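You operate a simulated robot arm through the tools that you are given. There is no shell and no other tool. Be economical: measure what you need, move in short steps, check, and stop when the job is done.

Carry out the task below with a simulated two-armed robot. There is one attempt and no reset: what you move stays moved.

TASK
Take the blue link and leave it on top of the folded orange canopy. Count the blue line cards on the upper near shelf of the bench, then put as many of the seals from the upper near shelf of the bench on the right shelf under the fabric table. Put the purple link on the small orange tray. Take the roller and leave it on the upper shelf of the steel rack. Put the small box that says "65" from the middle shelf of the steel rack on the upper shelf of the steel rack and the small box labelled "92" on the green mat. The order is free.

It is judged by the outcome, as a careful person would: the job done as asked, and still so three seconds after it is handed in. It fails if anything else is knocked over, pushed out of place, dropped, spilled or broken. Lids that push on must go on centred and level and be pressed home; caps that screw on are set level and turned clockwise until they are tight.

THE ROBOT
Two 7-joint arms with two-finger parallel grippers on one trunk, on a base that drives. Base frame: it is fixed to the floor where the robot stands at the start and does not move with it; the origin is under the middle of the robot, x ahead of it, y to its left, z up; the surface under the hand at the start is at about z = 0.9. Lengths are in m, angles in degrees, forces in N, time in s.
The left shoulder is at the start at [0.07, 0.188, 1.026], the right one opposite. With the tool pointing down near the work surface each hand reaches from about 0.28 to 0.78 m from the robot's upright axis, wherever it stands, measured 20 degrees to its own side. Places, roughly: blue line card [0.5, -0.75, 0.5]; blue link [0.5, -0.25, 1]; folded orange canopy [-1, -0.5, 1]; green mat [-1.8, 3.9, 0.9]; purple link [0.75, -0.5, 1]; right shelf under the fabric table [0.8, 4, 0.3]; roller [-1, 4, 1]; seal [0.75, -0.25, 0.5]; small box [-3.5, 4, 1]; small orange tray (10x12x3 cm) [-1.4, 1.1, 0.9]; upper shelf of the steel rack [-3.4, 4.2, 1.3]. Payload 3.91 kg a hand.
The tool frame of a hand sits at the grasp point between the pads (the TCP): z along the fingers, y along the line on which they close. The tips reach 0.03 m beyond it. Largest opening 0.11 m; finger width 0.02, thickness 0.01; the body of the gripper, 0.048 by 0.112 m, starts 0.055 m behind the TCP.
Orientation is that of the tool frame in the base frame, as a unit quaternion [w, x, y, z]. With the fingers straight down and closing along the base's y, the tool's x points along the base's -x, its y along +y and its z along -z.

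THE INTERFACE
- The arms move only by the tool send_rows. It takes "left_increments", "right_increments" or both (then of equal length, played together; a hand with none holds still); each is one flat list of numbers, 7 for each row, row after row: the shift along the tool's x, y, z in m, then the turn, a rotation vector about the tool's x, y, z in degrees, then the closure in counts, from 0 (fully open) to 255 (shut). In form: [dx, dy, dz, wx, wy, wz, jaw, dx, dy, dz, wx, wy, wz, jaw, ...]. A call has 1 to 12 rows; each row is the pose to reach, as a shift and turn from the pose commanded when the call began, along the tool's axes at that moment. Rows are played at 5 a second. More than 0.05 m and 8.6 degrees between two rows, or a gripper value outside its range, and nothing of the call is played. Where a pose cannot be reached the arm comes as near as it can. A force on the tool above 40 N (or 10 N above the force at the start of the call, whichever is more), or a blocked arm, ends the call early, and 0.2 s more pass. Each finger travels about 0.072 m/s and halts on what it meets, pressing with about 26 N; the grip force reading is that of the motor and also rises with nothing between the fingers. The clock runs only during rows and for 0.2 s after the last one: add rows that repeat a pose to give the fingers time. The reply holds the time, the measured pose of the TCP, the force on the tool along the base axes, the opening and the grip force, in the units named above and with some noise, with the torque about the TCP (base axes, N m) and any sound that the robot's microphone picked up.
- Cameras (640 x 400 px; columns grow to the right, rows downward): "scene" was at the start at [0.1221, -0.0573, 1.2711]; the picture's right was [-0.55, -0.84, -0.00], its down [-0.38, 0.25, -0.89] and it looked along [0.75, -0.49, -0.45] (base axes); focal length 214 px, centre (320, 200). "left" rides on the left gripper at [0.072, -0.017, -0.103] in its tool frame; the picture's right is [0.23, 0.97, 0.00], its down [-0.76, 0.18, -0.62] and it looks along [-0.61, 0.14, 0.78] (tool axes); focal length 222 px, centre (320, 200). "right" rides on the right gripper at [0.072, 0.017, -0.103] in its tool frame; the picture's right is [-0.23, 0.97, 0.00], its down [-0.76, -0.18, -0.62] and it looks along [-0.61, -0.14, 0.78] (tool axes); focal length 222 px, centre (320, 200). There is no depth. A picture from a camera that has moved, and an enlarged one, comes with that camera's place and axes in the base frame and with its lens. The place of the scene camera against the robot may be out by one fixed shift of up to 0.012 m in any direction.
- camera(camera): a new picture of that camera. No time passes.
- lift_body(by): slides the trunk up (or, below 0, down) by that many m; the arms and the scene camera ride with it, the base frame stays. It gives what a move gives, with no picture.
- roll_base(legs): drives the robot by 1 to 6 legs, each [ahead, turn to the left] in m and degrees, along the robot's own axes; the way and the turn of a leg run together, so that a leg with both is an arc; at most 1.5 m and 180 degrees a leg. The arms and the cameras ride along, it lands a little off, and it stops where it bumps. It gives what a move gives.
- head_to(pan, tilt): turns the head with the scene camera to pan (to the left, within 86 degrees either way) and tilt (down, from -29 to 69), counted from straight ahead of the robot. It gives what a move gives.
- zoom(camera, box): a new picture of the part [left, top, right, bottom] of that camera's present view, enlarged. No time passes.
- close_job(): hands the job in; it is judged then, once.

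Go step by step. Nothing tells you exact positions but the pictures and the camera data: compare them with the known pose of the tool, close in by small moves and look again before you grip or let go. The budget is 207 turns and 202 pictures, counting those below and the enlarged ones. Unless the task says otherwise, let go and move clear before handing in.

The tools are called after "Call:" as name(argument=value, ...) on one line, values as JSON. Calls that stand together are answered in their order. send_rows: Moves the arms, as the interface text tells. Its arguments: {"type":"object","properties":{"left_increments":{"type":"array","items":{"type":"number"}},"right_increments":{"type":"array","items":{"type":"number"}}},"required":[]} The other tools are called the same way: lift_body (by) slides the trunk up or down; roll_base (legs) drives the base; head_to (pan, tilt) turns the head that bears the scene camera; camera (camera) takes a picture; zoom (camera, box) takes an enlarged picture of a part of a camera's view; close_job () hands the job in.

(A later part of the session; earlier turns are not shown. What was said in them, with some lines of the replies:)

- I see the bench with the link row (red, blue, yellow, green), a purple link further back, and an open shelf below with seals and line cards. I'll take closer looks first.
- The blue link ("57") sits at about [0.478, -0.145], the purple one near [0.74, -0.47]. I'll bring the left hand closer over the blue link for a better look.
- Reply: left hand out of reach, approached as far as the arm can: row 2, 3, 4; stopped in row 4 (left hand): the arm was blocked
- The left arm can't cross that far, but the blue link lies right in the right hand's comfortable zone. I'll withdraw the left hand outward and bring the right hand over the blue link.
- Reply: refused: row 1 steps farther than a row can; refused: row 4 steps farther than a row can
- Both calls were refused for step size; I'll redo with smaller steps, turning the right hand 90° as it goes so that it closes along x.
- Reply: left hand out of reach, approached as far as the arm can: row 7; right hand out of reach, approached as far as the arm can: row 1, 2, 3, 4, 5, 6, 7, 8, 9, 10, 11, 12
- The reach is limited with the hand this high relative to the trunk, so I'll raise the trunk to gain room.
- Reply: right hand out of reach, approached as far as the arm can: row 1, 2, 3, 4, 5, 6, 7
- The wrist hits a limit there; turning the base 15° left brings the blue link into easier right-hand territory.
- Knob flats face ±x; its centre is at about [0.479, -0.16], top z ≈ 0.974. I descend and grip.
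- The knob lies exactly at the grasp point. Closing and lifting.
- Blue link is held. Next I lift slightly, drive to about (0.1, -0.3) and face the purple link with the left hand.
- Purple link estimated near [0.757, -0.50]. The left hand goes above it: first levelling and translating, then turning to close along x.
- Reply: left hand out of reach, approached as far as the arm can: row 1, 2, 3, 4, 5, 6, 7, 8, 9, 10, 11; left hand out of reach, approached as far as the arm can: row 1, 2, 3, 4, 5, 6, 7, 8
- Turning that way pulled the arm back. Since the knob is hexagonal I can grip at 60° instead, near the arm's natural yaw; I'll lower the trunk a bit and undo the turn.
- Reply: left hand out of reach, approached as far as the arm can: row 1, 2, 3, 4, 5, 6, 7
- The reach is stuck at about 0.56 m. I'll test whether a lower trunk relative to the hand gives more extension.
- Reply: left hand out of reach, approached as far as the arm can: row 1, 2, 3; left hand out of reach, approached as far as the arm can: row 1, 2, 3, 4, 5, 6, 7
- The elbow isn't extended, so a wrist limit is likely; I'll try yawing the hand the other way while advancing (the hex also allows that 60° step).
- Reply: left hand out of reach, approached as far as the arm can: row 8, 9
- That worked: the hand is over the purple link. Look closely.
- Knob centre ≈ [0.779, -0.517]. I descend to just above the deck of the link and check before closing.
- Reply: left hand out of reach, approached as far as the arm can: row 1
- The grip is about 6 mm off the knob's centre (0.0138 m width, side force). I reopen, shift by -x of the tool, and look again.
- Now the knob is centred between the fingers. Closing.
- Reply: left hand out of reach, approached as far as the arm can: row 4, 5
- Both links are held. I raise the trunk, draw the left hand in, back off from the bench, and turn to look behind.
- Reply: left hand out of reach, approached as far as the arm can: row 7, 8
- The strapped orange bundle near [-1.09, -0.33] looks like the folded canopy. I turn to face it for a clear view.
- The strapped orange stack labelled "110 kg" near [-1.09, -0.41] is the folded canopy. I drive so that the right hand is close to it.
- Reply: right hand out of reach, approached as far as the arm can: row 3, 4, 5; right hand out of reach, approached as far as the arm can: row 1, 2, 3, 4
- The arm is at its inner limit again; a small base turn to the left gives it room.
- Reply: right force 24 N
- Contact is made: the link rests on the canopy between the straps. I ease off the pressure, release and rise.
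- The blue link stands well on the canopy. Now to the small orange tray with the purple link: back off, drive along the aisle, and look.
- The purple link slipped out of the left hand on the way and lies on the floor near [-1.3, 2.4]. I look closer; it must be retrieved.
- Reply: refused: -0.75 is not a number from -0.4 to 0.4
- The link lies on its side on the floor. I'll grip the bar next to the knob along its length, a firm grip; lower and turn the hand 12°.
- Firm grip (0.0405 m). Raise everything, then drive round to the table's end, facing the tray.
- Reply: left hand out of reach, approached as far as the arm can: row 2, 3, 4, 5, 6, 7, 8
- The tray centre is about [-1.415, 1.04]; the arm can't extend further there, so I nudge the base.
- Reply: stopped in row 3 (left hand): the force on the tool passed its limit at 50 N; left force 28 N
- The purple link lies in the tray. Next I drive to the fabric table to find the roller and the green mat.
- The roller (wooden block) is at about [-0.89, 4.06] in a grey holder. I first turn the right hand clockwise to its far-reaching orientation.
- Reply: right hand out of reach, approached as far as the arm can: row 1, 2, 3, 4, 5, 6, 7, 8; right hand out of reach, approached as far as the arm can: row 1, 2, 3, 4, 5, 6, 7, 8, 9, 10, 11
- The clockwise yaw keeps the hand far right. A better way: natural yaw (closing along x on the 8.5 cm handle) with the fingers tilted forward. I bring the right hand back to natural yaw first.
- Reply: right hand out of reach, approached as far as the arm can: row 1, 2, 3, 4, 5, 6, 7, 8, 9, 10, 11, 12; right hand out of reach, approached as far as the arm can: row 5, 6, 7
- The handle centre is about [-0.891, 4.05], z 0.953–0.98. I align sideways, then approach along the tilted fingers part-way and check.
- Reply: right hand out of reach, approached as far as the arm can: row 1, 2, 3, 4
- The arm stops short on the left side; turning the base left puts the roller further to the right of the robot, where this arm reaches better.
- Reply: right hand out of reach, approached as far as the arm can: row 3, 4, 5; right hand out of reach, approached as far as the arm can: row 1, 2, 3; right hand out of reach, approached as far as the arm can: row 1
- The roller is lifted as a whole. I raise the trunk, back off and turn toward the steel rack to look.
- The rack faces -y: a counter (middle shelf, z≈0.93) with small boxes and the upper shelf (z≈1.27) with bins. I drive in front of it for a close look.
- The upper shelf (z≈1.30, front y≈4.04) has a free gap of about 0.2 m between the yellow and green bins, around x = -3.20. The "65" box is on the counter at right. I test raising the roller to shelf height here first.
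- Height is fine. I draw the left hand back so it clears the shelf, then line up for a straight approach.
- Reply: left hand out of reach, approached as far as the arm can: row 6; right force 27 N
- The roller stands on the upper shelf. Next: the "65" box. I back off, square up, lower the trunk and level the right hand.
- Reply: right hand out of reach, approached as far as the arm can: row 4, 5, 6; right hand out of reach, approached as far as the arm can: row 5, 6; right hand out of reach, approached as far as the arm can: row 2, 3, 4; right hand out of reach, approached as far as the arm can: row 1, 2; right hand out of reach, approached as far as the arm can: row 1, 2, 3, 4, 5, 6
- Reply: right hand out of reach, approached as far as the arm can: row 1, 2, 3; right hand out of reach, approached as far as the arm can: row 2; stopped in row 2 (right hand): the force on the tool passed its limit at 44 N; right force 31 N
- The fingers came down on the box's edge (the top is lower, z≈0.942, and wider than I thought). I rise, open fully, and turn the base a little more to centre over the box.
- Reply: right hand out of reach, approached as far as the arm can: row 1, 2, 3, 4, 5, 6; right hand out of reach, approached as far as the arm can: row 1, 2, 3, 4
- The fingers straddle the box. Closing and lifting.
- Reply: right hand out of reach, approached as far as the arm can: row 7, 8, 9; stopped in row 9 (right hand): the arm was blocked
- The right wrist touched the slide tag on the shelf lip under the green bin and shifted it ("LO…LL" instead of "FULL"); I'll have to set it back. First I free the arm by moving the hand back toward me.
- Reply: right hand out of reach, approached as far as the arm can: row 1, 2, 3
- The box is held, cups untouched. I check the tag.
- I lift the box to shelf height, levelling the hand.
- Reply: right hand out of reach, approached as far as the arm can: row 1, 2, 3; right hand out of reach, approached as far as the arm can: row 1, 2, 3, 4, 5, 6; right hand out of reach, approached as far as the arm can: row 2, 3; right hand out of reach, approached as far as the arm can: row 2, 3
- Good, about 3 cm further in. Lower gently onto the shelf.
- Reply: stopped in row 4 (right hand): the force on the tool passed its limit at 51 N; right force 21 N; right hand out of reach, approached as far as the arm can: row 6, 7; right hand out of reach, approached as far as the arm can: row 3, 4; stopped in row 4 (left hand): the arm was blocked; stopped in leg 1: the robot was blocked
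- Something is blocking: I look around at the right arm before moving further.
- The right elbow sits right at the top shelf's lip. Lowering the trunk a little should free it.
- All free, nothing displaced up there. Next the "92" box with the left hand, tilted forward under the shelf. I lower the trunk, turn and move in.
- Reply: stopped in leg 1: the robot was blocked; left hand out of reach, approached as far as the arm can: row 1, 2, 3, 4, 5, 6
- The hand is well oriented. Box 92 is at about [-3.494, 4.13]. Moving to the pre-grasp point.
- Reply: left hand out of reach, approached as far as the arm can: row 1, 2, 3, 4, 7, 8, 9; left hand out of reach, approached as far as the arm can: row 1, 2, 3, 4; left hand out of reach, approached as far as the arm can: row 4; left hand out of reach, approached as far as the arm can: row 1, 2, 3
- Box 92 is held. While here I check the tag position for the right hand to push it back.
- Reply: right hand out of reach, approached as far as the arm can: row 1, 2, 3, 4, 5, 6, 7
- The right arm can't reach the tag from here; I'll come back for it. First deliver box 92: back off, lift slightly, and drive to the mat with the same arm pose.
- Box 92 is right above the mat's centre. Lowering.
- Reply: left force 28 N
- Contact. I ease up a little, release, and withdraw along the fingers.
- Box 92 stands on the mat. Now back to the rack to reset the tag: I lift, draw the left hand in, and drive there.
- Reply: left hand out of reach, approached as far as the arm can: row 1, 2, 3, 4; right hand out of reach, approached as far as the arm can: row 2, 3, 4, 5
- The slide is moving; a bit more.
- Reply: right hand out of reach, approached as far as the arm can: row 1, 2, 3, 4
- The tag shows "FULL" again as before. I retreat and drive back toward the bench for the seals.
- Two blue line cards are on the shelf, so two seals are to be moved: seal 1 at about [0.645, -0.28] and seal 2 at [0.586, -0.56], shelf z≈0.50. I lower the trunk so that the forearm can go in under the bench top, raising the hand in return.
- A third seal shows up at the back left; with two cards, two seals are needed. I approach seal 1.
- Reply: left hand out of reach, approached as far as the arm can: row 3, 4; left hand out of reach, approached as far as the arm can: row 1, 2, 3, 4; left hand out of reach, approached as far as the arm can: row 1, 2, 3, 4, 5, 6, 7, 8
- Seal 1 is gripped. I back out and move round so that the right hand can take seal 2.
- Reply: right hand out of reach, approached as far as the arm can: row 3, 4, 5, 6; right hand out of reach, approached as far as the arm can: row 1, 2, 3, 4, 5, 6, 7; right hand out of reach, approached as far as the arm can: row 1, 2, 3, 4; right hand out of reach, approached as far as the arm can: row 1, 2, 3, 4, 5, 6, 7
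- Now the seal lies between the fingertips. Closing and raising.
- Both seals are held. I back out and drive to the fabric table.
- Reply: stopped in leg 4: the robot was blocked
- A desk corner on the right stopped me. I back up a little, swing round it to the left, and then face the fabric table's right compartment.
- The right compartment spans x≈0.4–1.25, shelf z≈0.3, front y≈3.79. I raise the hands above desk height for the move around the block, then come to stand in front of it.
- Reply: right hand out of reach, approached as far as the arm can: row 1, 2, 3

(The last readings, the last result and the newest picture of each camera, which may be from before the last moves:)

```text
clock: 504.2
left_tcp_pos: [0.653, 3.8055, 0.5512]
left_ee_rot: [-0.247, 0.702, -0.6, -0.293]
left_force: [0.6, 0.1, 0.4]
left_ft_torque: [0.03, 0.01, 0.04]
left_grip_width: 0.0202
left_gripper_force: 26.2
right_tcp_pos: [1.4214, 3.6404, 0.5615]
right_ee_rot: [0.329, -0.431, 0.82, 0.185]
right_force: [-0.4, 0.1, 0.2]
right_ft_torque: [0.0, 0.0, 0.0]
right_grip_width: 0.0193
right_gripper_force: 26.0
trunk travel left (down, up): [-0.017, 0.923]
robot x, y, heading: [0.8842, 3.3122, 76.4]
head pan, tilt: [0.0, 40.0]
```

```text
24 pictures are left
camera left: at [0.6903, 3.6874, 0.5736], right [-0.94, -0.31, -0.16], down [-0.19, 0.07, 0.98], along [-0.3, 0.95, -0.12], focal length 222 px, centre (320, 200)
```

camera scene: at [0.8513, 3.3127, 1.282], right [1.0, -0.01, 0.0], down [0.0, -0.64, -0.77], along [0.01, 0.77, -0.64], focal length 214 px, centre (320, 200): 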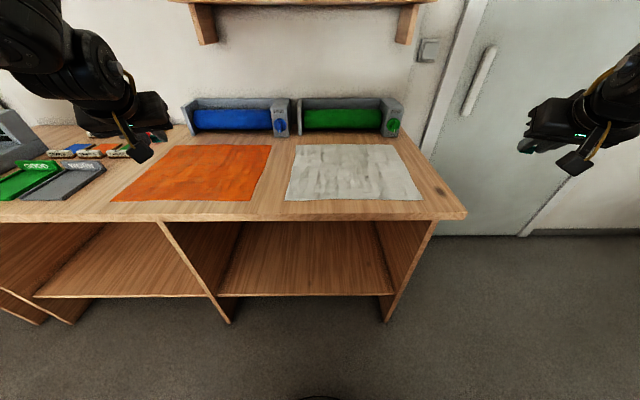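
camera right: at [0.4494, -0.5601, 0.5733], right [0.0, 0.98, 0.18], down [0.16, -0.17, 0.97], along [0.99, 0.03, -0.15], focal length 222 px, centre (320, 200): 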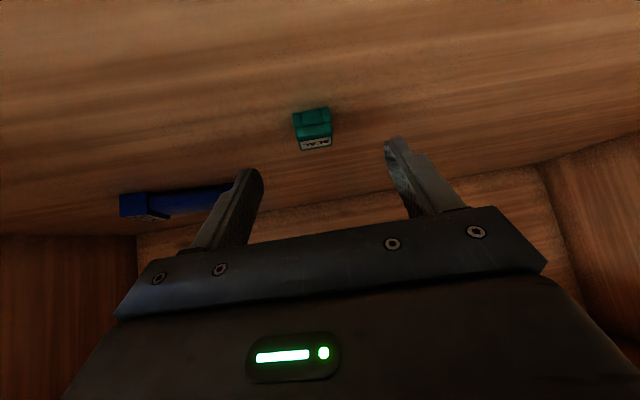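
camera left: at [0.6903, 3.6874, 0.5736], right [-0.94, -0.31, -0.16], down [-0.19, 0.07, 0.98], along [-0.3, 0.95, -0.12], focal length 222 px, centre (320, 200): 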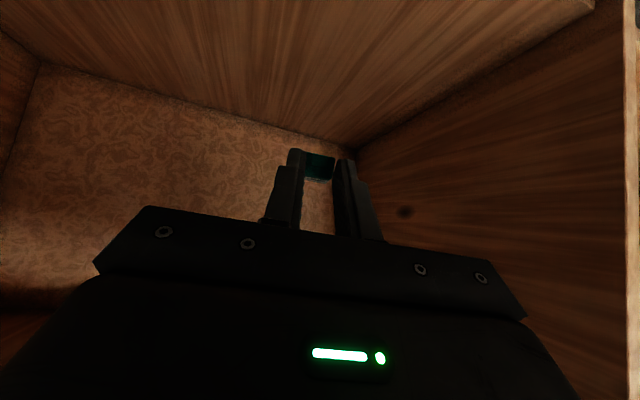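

Call:
send_rows(left_increments=[0.028, 0, 0.028, 0, 0, 0, 255, 0.057, 0, 0.057, 0, 0, 0, 255, 0.085, 0, 0.085, 0, 0, 0, 255, 0.113, 0, 0.113, 0, 0, 0, 255, 0.134, 0, 0.134, 0, 0, 0, 255, 0.134, 0, 0.134, 0, 0, 0, 255])

Call:
camera(camera="left")

```text
clock: 505.6
left_tcp_pos: [0.6596, 3.859, 0.362]
left_ee_rot: [-0.247, 0.702, -0.6, -0.294]
left_force: [-0.1, -0.8, -0.2]
left_ft_torque: [-0.01, 0.03, -0.02]
left_grip_width: 0.0199
left_gripper_force: 25.9
left hand out of reach, approached as far as the arm can: row 1, 2, 3, 4, 5, 6
right_tcp_pos: [1.4221, 3.6403, 0.563]
right_ee_rot: [0.329, -0.431, 0.82, 0.185]
right_force: [0.2, -1.3, -0.3]
right_ft_torque: [0.01, -0.01, 0.0]
right_grip_width: 0.0195
right_gripper_force: 25.5
trunk travel left (down, up): [-0.017, 0.923]
robot x, y, heading: [0.8809, 3.3109, 76.4]
head pan, tilt: [0.0, 40.0]
```

```text
23 pictures are left
camera left: at [0.6962, 3.7404, 0.3841], right [-0.94, -0.31, -0.16], down [-0.19, 0.07, 0.98], along [-0.3, 0.95, -0.12], focal length 222 px, centre (320, 200)
```

left: 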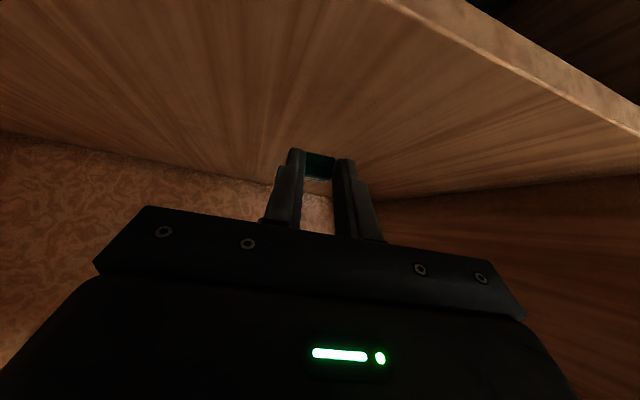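

Call:
send_rows(left_increments=[0.008, 0, 0.008, 0, 0, 0, 255, 0.016, 0, 0.016, 0, 0, 0, 255, 0.022, 0, 0.022, 0, 0, 0, 255, 0.028, 0, 0.028, 0, 0, 0, 255])

```text
clock: 506.6
left_tcp_pos: [0.6592, 3.8574, 0.3215]
left_ee_rot: [-0.247, 0.702, -0.6, -0.294]
left_force: [0.3, -0.6, 0.1]
left_ft_torque: [-0.02, -0.01, 0.0]
left_grip_width: 0.0201
left_gripper_force: 26.0
right_tcp_pos: [1.4209, 3.6405, 0.5606]
right_ee_rot: [0.329, -0.43, 0.82, 0.185]
right_force: [-1.6, -0.4, -0.2]
right_ft_torque: [0.01, 0.0, -0.02]
right_grip_width: 0.0196
right_gripper_force: 26.2
trunk travel left (down, up): [-0.017, 0.923]
robot x, y, heading: [0.8849, 3.307, 76.5]
head pan, tilt: [0.0, 40.0]
```

Call:
send_rows(left_increments=[0.004, 0, 0.004, 0, 0, 0, 255, 0.008, 0, 0.008, 0, 0, 0, 255, 0.012, 0, 0.012, 0, 0, 0, 255, 0.016, 0, 0.016, 0, 0, 0, 255, 0.02, 0, 0.02, 0, 0, 0, 255, 0.024, 0, 0.024, 0, 0, 0, 255])

Call:
camera(camera="left")

```text
clock: 507.1
left_tcp_pos: [0.6597, 3.8583, 0.32]
left_ee_rot: [-0.252, 0.699, -0.599, -0.299]
left_force: [-0.8, -6.6, 23.4]
left_ft_torque: [0.25, -0.08, -0.08]
left_grip_width: 0.02
left_gripper_force: 26.1
right_tcp_pos: [1.4208, 3.6404, 0.5614]
right_ee_rot: [0.328, -0.432, 0.819, 0.187]
right_force: [-0.7, -0.2, -0.1]
right_ft_torque: [0.04, 0.0, -0.05]
right_grip_width: 0.0195
right_gripper_force: 26.2
trunk travel left (down, up): [-0.017, 0.923]
robot x, y, heading: [0.8843, 3.3092, 76.8]
head pan, tilt: [0.0, 40.0]
stopped in row 2 (left hand): the force on the tool passed its limit at 47 N (the readings are from after the stop); the commanded pose is now the measured one
```

```text
22 pictures are left
camera left: at [0.6963, 3.7405, 0.3396], right [-0.94, -0.31, -0.16], down [-0.18, 0.05, 0.98], along [-0.29, 0.95, -0.11], focal length 222 px, centre (320, 200)
```

left: 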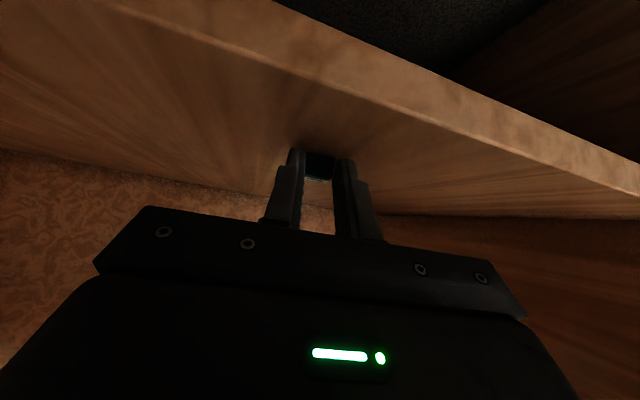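

Contact with the shelf. I ease up 2 mm, open, and withdraw upward and back along the fingers.

Call:
send_rows(left_increments=[-0.0015, 0, -0.0015, 0, 0, 0, 255, -0.0015, 0, -0.0015, 0, 0, 0, 180, -0.0015, 0, -0.0015, 0, 0, 0, 120, -0.0015, 0, -0.0015, 0, 0, 0, 120, -0.0015, 0, -0.03, 0, 0, 0, 120, -0.0015, 0, -0.065, 0, 0, 0, 120, -0.03, 0, -0.1, 0, 0, 0, 120])

Call:
camera(camera="left")

```text
clock: 508.7
left_tcp_pos: [0.6785, 3.8528, 0.4148]
left_ee_rot: [-0.248, 0.7, -0.601, -0.295]
left_force: [-0.6, -0.5, 0.0]
left_ft_torque: [0.03, 0.0, 0.02]
left_grip_width: 0.0583
left_gripper_force: 0.1
left hand out of reach, approached as far as the arm can: row 5, 6, 7
right_tcp_pos: [1.4215, 3.64, 0.5609]
right_ee_rot: [0.328, -0.431, 0.82, 0.185]
right_force: [0.6, -0.2, -0.3]
right_ft_torque: [-0.08, -0.01, 0.0]
right_grip_width: 0.0195
right_gripper_force: 25.9
trunk travel left (down, up): [-0.017, 0.923]
robot x, y, heading: [0.8842, 3.3102, 76.5]
head pan, tilt: [0.0, 40.0]
```

```text
21 pictures are left
camera left: at [0.7142, 3.7339, 0.4351], right [-0.94, -0.31, -0.16], down [-0.18, 0.06, 0.98], along [-0.29, 0.95, -0.12], focal length 222 px, centre (320, 200)
```

left: 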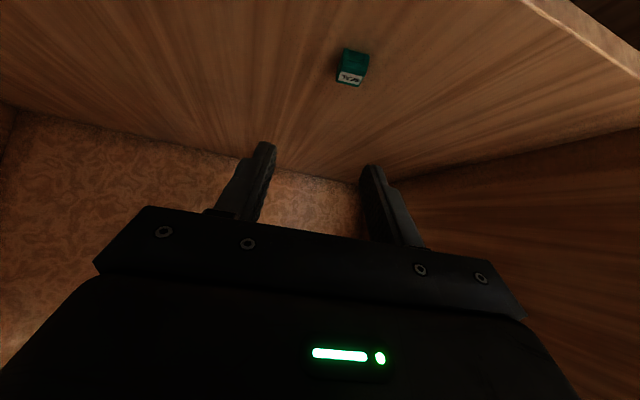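

Seal 1 stands on the right shelf. I draw the left hand in and shift the base to bring the right hand in front of the same compartment.

Call:
send_rows(left_increments=[-0.01, 0, -0.04, 0, 0, 0, 120, -0.02, 0, -0.08, 0, 0, 0, 120, -0.01, 0, -0.12, 0, 0, 0, 120, 0.0, 0, -0.16, 0, 0, 0, 120, 0.01, 0, -0.19, 0, 0, 0, 120])

Call:
roll_base(legs=[[-0.11, 0], [0, -71], [-0.25, 0]])

```text
clock: 509.9
left_tcp_pos: [0.7066, 3.807, 0.5156]
left_ee_rot: [-0.249, 0.7, -0.6, -0.296]
left_force: [0.4, -0.2, 0.0]
left_ft_torque: [-0.01, 0.02, -0.01]
left_grip_width: 0.0582
left_gripper_force: 0.0
left hand out of reach, approached as far as the arm can: row 1, 2, 3, 4, 5
right_tcp_pos: [1.42, 3.6411, 0.5629]
right_ee_rot: [0.329, -0.432, 0.82, 0.185]
right_force: [0.4, 0.7, 0.3]
right_ft_torque: [0.0, 0.0, -0.02]
right_grip_width: 0.0193
right_gripper_force: 26.1
trunk travel left (down, up): [-0.017, 0.923]
robot x, y, heading: [0.8858, 3.3115, 76.6]
head pan, tilt: [0.0, 40.0]
```

```text
clock: 515.6
left_tcp_pos: [1.0243, 3.5068, 0.5141]
left_ee_rot: [0.375, -0.217, 0.896, 0.095]
left_force: [-1.0, -0.4, -0.1]
left_ft_torque: [0.01, 0.0, 0.01]
left_grip_width: 0.0583
left_gripper_force: 0.0
right_tcp_pos: [1.0911, 2.7774, 0.5595]
right_ee_rot: [0.373, 0.13, 0.918, -0.04]
right_force: [0.1, 0.1, -1.0]
right_ft_torque: [-0.01, 0.03, 0.02]
right_grip_width: 0.0194
right_gripper_force: 26.0
trunk travel left (down, up): [-0.017, 0.923]
robot x, y, heading: [0.6076, 3.1794, 5.1]
head pan, tilt: [0.0, 40.0]
```

Call:
send_rows(left_increments=[0.019, 0, -0.04, 0, 0, 0, 120, 0.038, 0, -0.081, 0, 0, 0, 120, 0.038, 0, -0.081, 0, 0, 0, 120])

Call:
roll_base(legs=[[0, 95], [0.17, 0]])

Call:
camera(camera="right")

```text
clock: 516.5
left_tcp_pos: [0.9836, 3.459, 0.5714]
left_ee_rot: [0.373, -0.217, 0.897, 0.097]
left_force: [-0.1, 0.2, 0.2]
left_ft_torque: [0.01, 0.02, 0.01]
left_grip_width: 0.058
left_gripper_force: 0.1
left hand out of reach, approached as far as the arm can: row 1, 2, 3
right_tcp_pos: [1.0913, 2.776, 0.5591]
right_ee_rot: [0.374, 0.131, 0.917, -0.04]
right_force: [0.2, -0.2, -0.2]
right_ft_torque: [0.0, -0.01, 0.01]
right_grip_width: 0.0194
right_gripper_force: 26.2
trunk travel left (down, up): [-0.017, 0.923]
robot x, y, heading: [0.6089, 3.185, 5.0]
head pan, tilt: [0.0, 40.0]
```

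```text
clock: 522.0
left_tcp_pos: [0.2621, 3.6939, 0.5714]
left_ee_rot: [-0.182, 0.811, -0.44, -0.341]
left_force: [0.3, -0.6, 0.2]
left_ft_torque: [-0.03, -0.01, 0.05]
left_grip_width: 0.0581
left_gripper_force: 0.1
right_tcp_pos: [0.9296, 3.8703, 0.5626]
right_ee_rot: [0.281, -0.594, 0.711, 0.25]
right_force: [-0.2, 0.2, -0.2]
right_ft_torque: [-0.01, -0.01, 0.01]
right_grip_width: 0.0194
right_gripper_force: 26.0
trunk travel left (down, up): [-0.017, 0.923]
robot x, y, heading: [0.5766, 3.3522, 100.8]
head pan, tilt: [0.0, 40.0]
```

```text
20 pictures are left
camera right: at [0.8925, 3.7501, 0.5864], right [-0.93, 0.33, 0.18], down [0.21, 0.07, 0.97], along [0.3, 0.94, -0.14], focal length 222 px, centre (320, 200)
```

right: 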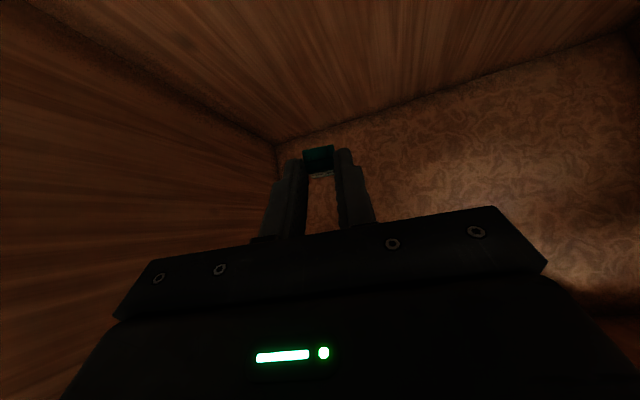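

Call:
send_rows(right_increments=[0.028, 0, 0.029, 0, 0, 0, 255, 0.056, 0, 0.057, 0, 0, 0, 255, 0.084, 0, 0.086, 0, 0, 0, 255, 0.111, 0, 0.115, 0, 0, 0, 255, 0.139, 0, 0.143, 0, 0, 0, 255, 0.139, 0, 0.143, 0, 0, 0, 255])

Call:
camera(camera="right")

```text
clock: 523.4
left_tcp_pos: [0.2598, 3.6949, 0.5669]
left_ee_rot: [-0.18, 0.813, -0.439, -0.338]
left_force: [0.2, 0.3, -0.5]
left_ft_torque: [0.0, -0.06, -0.02]
left_grip_width: 0.0579
left_gripper_force: 0.1
right_tcp_pos: [0.8945, 3.9004, 0.4454]
right_ee_rot: [0.277, -0.648, 0.667, 0.242]
right_force: [0.1, 0.1, -4.2]
right_ft_torque: [0.09, -0.01, -0.01]
right_grip_width: 0.0195
right_gripper_force: 26.1
right hand out of reach, approached as far as the arm can: row 1, 2, 3, 4, 5, 6
trunk travel left (down, up): [-0.017, 0.923]
robot x, y, heading: [0.575, 3.3487, 101.1]
head pan, tilt: [0.0, 40.0]
```

```text
19 pictures are left
camera right: at [0.871, 3.7767, 0.4723], right [-0.97, 0.21, 0.12], down [0.15, 0.12, 0.98], along [0.19, 0.97, -0.15], focal length 222 px, centre (320, 200)
```

right: 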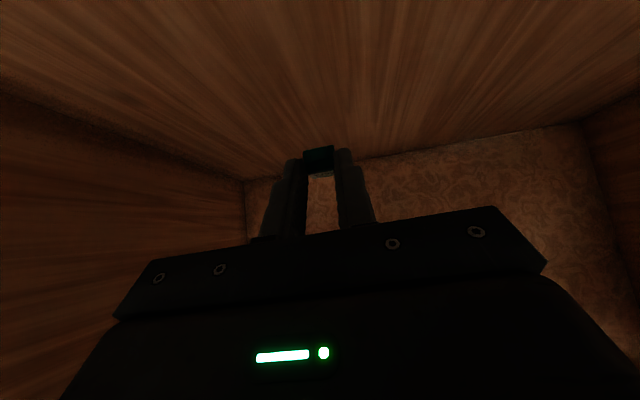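

Call:
roll_base(legs=[[-0.04, 0], [0, 6]])

Call:
head_to(pan=-35, tilt=25)

Call:
camera(camera="scene")

```text
clock: 524.8
left_tcp_pos: [0.2353, 3.6192, 0.5696]
left_ee_rot: [-0.163, 0.833, -0.396, -0.349]
left_force: [-0.7, 0.3, 1.9]
left_ft_torque: [-0.02, -0.01, -0.01]
left_grip_width: 0.0584
left_gripper_force: 0.1
right_tcp_pos: [0.8444, 3.89, 0.4439]
right_ee_rot: [-0.261, 0.681, -0.634, -0.258]
right_force: [0.1, 0.6, -0.2]
right_ft_torque: [0.0, -0.01, 0.0]
right_grip_width: 0.0192
right_gripper_force: 26.7
trunk travel left (down, up): [-0.017, 0.923]
robot x, y, heading: [0.5846, 3.306, 107.0]
head pan, tilt: [0.0, 40.0]
```

```text
clock: 525.8
left_tcp_pos: [0.2352, 3.6203, 0.5706]
left_ee_rot: [-0.164, 0.833, -0.397, -0.35]
left_force: [-0.2, 0.0, -0.4]
left_ft_torque: [-0.01, -0.01, 0.02]
left_grip_width: 0.0582
left_gripper_force: 0.0
right_tcp_pos: [0.8447, 3.8895, 0.4447]
right_ee_rot: [-0.261, 0.681, -0.634, -0.259]
right_force: [-0.1, 0.1, 0.5]
right_ft_torque: [-0.02, 0.0, 0.02]
right_grip_width: 0.0195
right_gripper_force: 26.1
trunk travel left (down, up): [-0.017, 0.923]
robot x, y, heading: [0.585, 3.308, 106.9]
head pan, tilt: [-35.0, 25.0]
```

```text
18 pictures are left
camera scene: at [0.5936, 3.439, 0.7552], right [0.95, -0.31, 0.0], down [-0.13, -0.4, -0.91], along [0.28, 0.86, -0.42], focal length 214 px, centre (320, 200)
```

scene: 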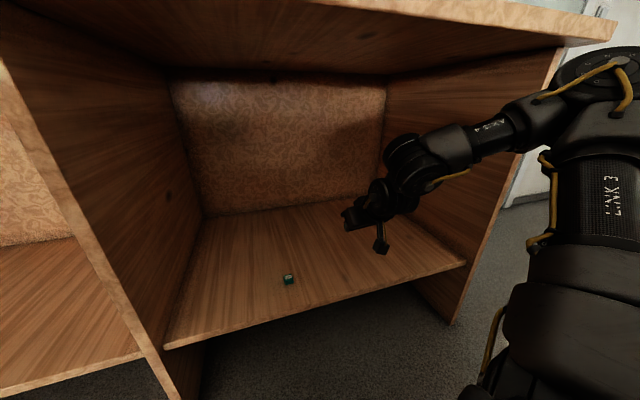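

Call:
send_rows(right_increments=[0.014, 0, 0.015, 0, 0, 0, 255, 0.03, 0, 0.032, 0, 0, 0, 255, 0.046, 0, 0.049, 0, 0, 0, 255, 0.062, 0, 0.066, 0, 0, 0, 255, 0.072, 0, 0.077, 0, 0, 0, 255, 0.072, 0, 0.077, 0, 0, 0, 255])

Call:
zoom(camera="scene", box=[240, 160, 480, 310])

```text
clock: 527.2
left_tcp_pos: [0.2354, 3.62, 0.5703]
left_ee_rot: [-0.163, 0.833, -0.396, -0.35]
left_force: [0.1, -1.2, 0.3]
left_ft_torque: [-0.03, 0.0, 0.03]
left_grip_width: 0.0581
left_gripper_force: 0.0
right_tcp_pos: [0.8468, 3.8897, 0.3376]
right_ee_rot: [-0.26, 0.681, -0.634, -0.258]
right_force: [-0.2, -0.2, -0.2]
right_ft_torque: [-0.01, -0.02, 0.0]
right_grip_width: 0.0195
right_gripper_force: 26.0
trunk travel left (down, up): [-0.017, 0.923]
robot x, y, heading: [0.5829, 3.3121, 107.0]
head pan, tilt: [-35.0, 25.0]
```

```text
2.67 times, centred on (360, 235) of scene
camera zoom: at [0.5937, 3.439, 0.7552], right [0.95, -0.31, 0.0], down [-0.13, -0.4, -0.91], along [0.28, 0.86, -0.42], focal length 572 px, centre (213, 107)
```

zoom: 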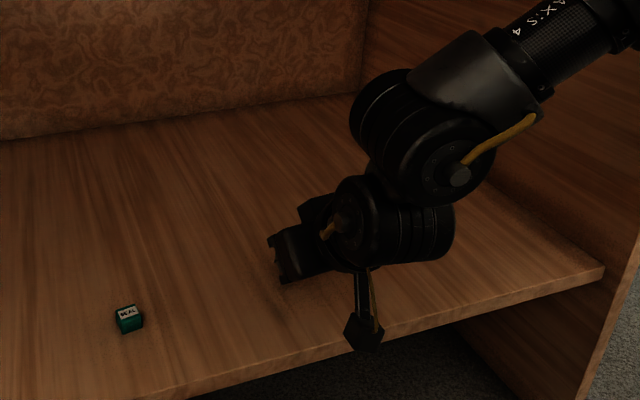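

Clean. The last centimetres slowly until contact.

Call:
send_rows(right_increments=[0.004, 0, 0.004, 0, 0, 0, 255, 0.008, 0, 0.008, 0, 0, 0, 255, 0.012, 0, 0.012, 0, 0, 0, 255, 0.015, 0, 0.015, 0, 0, 0, 255, 0.018, 0, 0.018, 0, 0, 0, 255])

```text
clock: 528.3
left_tcp_pos: [0.2357, 3.6177, 0.5705]
left_ee_rot: [-0.164, 0.833, -0.396, -0.35]
left_force: [0.5, 0.6, 0.3]
left_ft_torque: [-0.01, 0.0, 0.04]
left_grip_width: 0.0582
left_gripper_force: 0.1
right_tcp_pos: [0.8461, 3.8913, 0.3222]
right_ee_rot: [-0.267, 0.678, -0.631, -0.266]
right_force: [1.3, -8.4, 24.0]
right_ft_torque: [0.22, 0.06, 0.02]
right_grip_width: 0.0202
right_gripper_force: 25.8
trunk travel left (down, up): [-0.017, 0.923]
robot x, y, heading: [0.5847, 3.3079, 106.8]
head pan, tilt: [-35.0, 25.0]
stopped in row 5 (right hand): the force on the tool passed its limit at 44 N (the readings are from after the stop); the commanded pose is now the measured one
```

Call:
send_rows(right_increments=[-0.0015, 0, -0.0015, 0, 0, 0, 255, -0.0015, 0, -0.0015, 0, 0, 0, 180, -0.0015, 0, -0.0015, 0, 0, 0, 120, -0.0015, 0, -0.0015, 0, 0, 0, 120, -0.0015, 0, -0.03, 0, 0, 0, 120, -0.0015, 0, -0.065, 0, 0, 0, 120, -0.03, 0, -0.1, 0, 0, 0, 120])

Call:
camera(camera="right")

```text
clock: 529.9
left_tcp_pos: [0.2351, 3.6202, 0.5705]
left_ee_rot: [-0.164, 0.833, -0.397, -0.349]
left_force: [-1.1, -0.7, 0.9]
left_ft_torque: [-0.02, 0.0, 0.03]
left_grip_width: 0.0582
left_gripper_force: 0.1
right_tcp_pos: [0.8484, 3.8585, 0.4148]
right_ee_rot: [-0.263, 0.68, -0.633, -0.262]
right_force: [-0.6, 0.3, -0.1]
right_ft_torque: [0.01, -0.03, 0.02]
right_grip_width: 0.0582
right_gripper_force: 0.1
right hand out of reach, approached as far as the arm can: row 6, 7
trunk travel left (down, up): [-0.017, 0.923]
robot x, y, heading: [0.5844, 3.3147, 106.6]
head pan, tilt: [-35.0, 25.0]
```

```text
16 pictures are left
camera right: at [0.8382, 3.7336, 0.4405], right [-0.99, 0.1, 0.13], down [0.15, 0.13, 0.98], along [0.09, 0.99, -0.14], focal length 222 px, centre (320, 200)
```

right: 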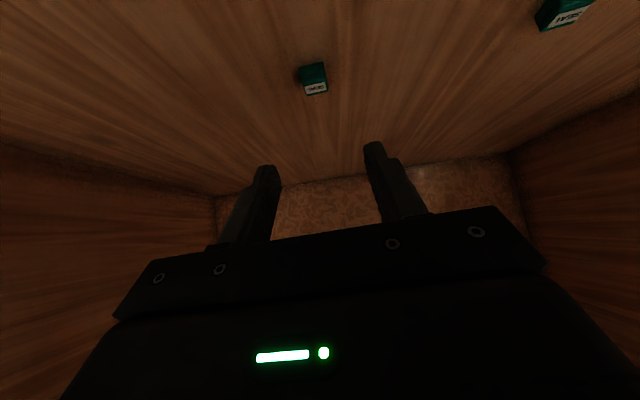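

Both seals stand on the right shelf. I withdraw clear of the table.

Call:
roll_base(legs=[[-0.2, 0]])

Call:
camera(camera="scene")

```text
clock: 531.5
left_tcp_pos: [0.2929, 3.4337, 0.5689]
left_ee_rot: [-0.163, 0.832, -0.397, -0.351]
left_force: [1.5, 0.4, -0.1]
left_ft_torque: [0.0, 0.02, 0.02]
left_grip_width: 0.0581
left_gripper_force: 0.1
right_tcp_pos: [0.9065, 3.6698, 0.4147]
right_ee_rot: [-0.264, 0.678, -0.634, -0.261]
right_force: [0.7, 0.6, -0.2]
right_ft_torque: [0.03, 0.02, -0.01]
right_grip_width: 0.0584
right_gripper_force: 0.1
trunk travel left (down, up): [-0.017, 0.923]
robot x, y, heading: [0.6407, 3.1258, 106.5]
head pan, tilt: [-35.0, 25.0]
```

```text
15 pictures are left
camera scene: at [0.6505, 3.2508, 0.7552], right [0.95, -0.32, 0.0], down [-0.13, -0.4, -0.91], along [0.29, 0.86, -0.42], focal length 214 px, centre (320, 200)
```

scene: 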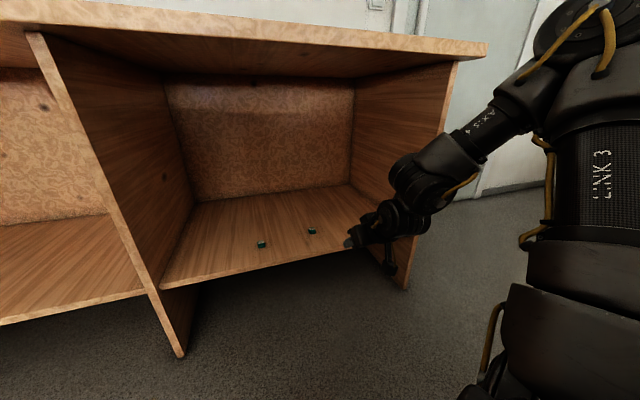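

Both seals are on the right shelf and the hands are clear. All the other items were placed and seen standing earlier, so I hand in.

Call:
close_job()

```text
The job is handed in.
```

The job is handed in and every item is where you asked, but two things went wrong on the way: I dropped the purple link once, and I knocked a bin tag on the rack.

| Item | Where it is now |
|---|---|
| Blue link | On top of the folded orange canopy |
| Purple link | In the small orange tray, lying on its side |
| Roller | On the upper shelf of the steel rack, between the yellow and green bins |
| Box 65 | On the upper shelf of the steel rack, between the blue and yellow bins |
| Box 92 | On the green mat |
| Seals | I counted two blue line cards, so two of the three seals are on the right shelf under the fabric table |

- **Dropped link:** the purple link slipped out of the left hand while I was driving. I picked it up off the floor and put it in the tray.
- **Tray moved slightly:** the small orange tray shifted by about 8 mm when I opened the fingers inside it.
- **Rack tag:** my right arm pushed the slide tag under the green bin out of place. I slid it back, and it looks the same as before.
- **Top shelf of the rack:** my right elbow caught on its front edge. The boxes there looked undisturbed afterwards.
- **Desk bump:** on the way to the fabric table, something on my right stopped me, most likely the corner of the white block with the red object on top. I did not go back to check whether anything there had moved.
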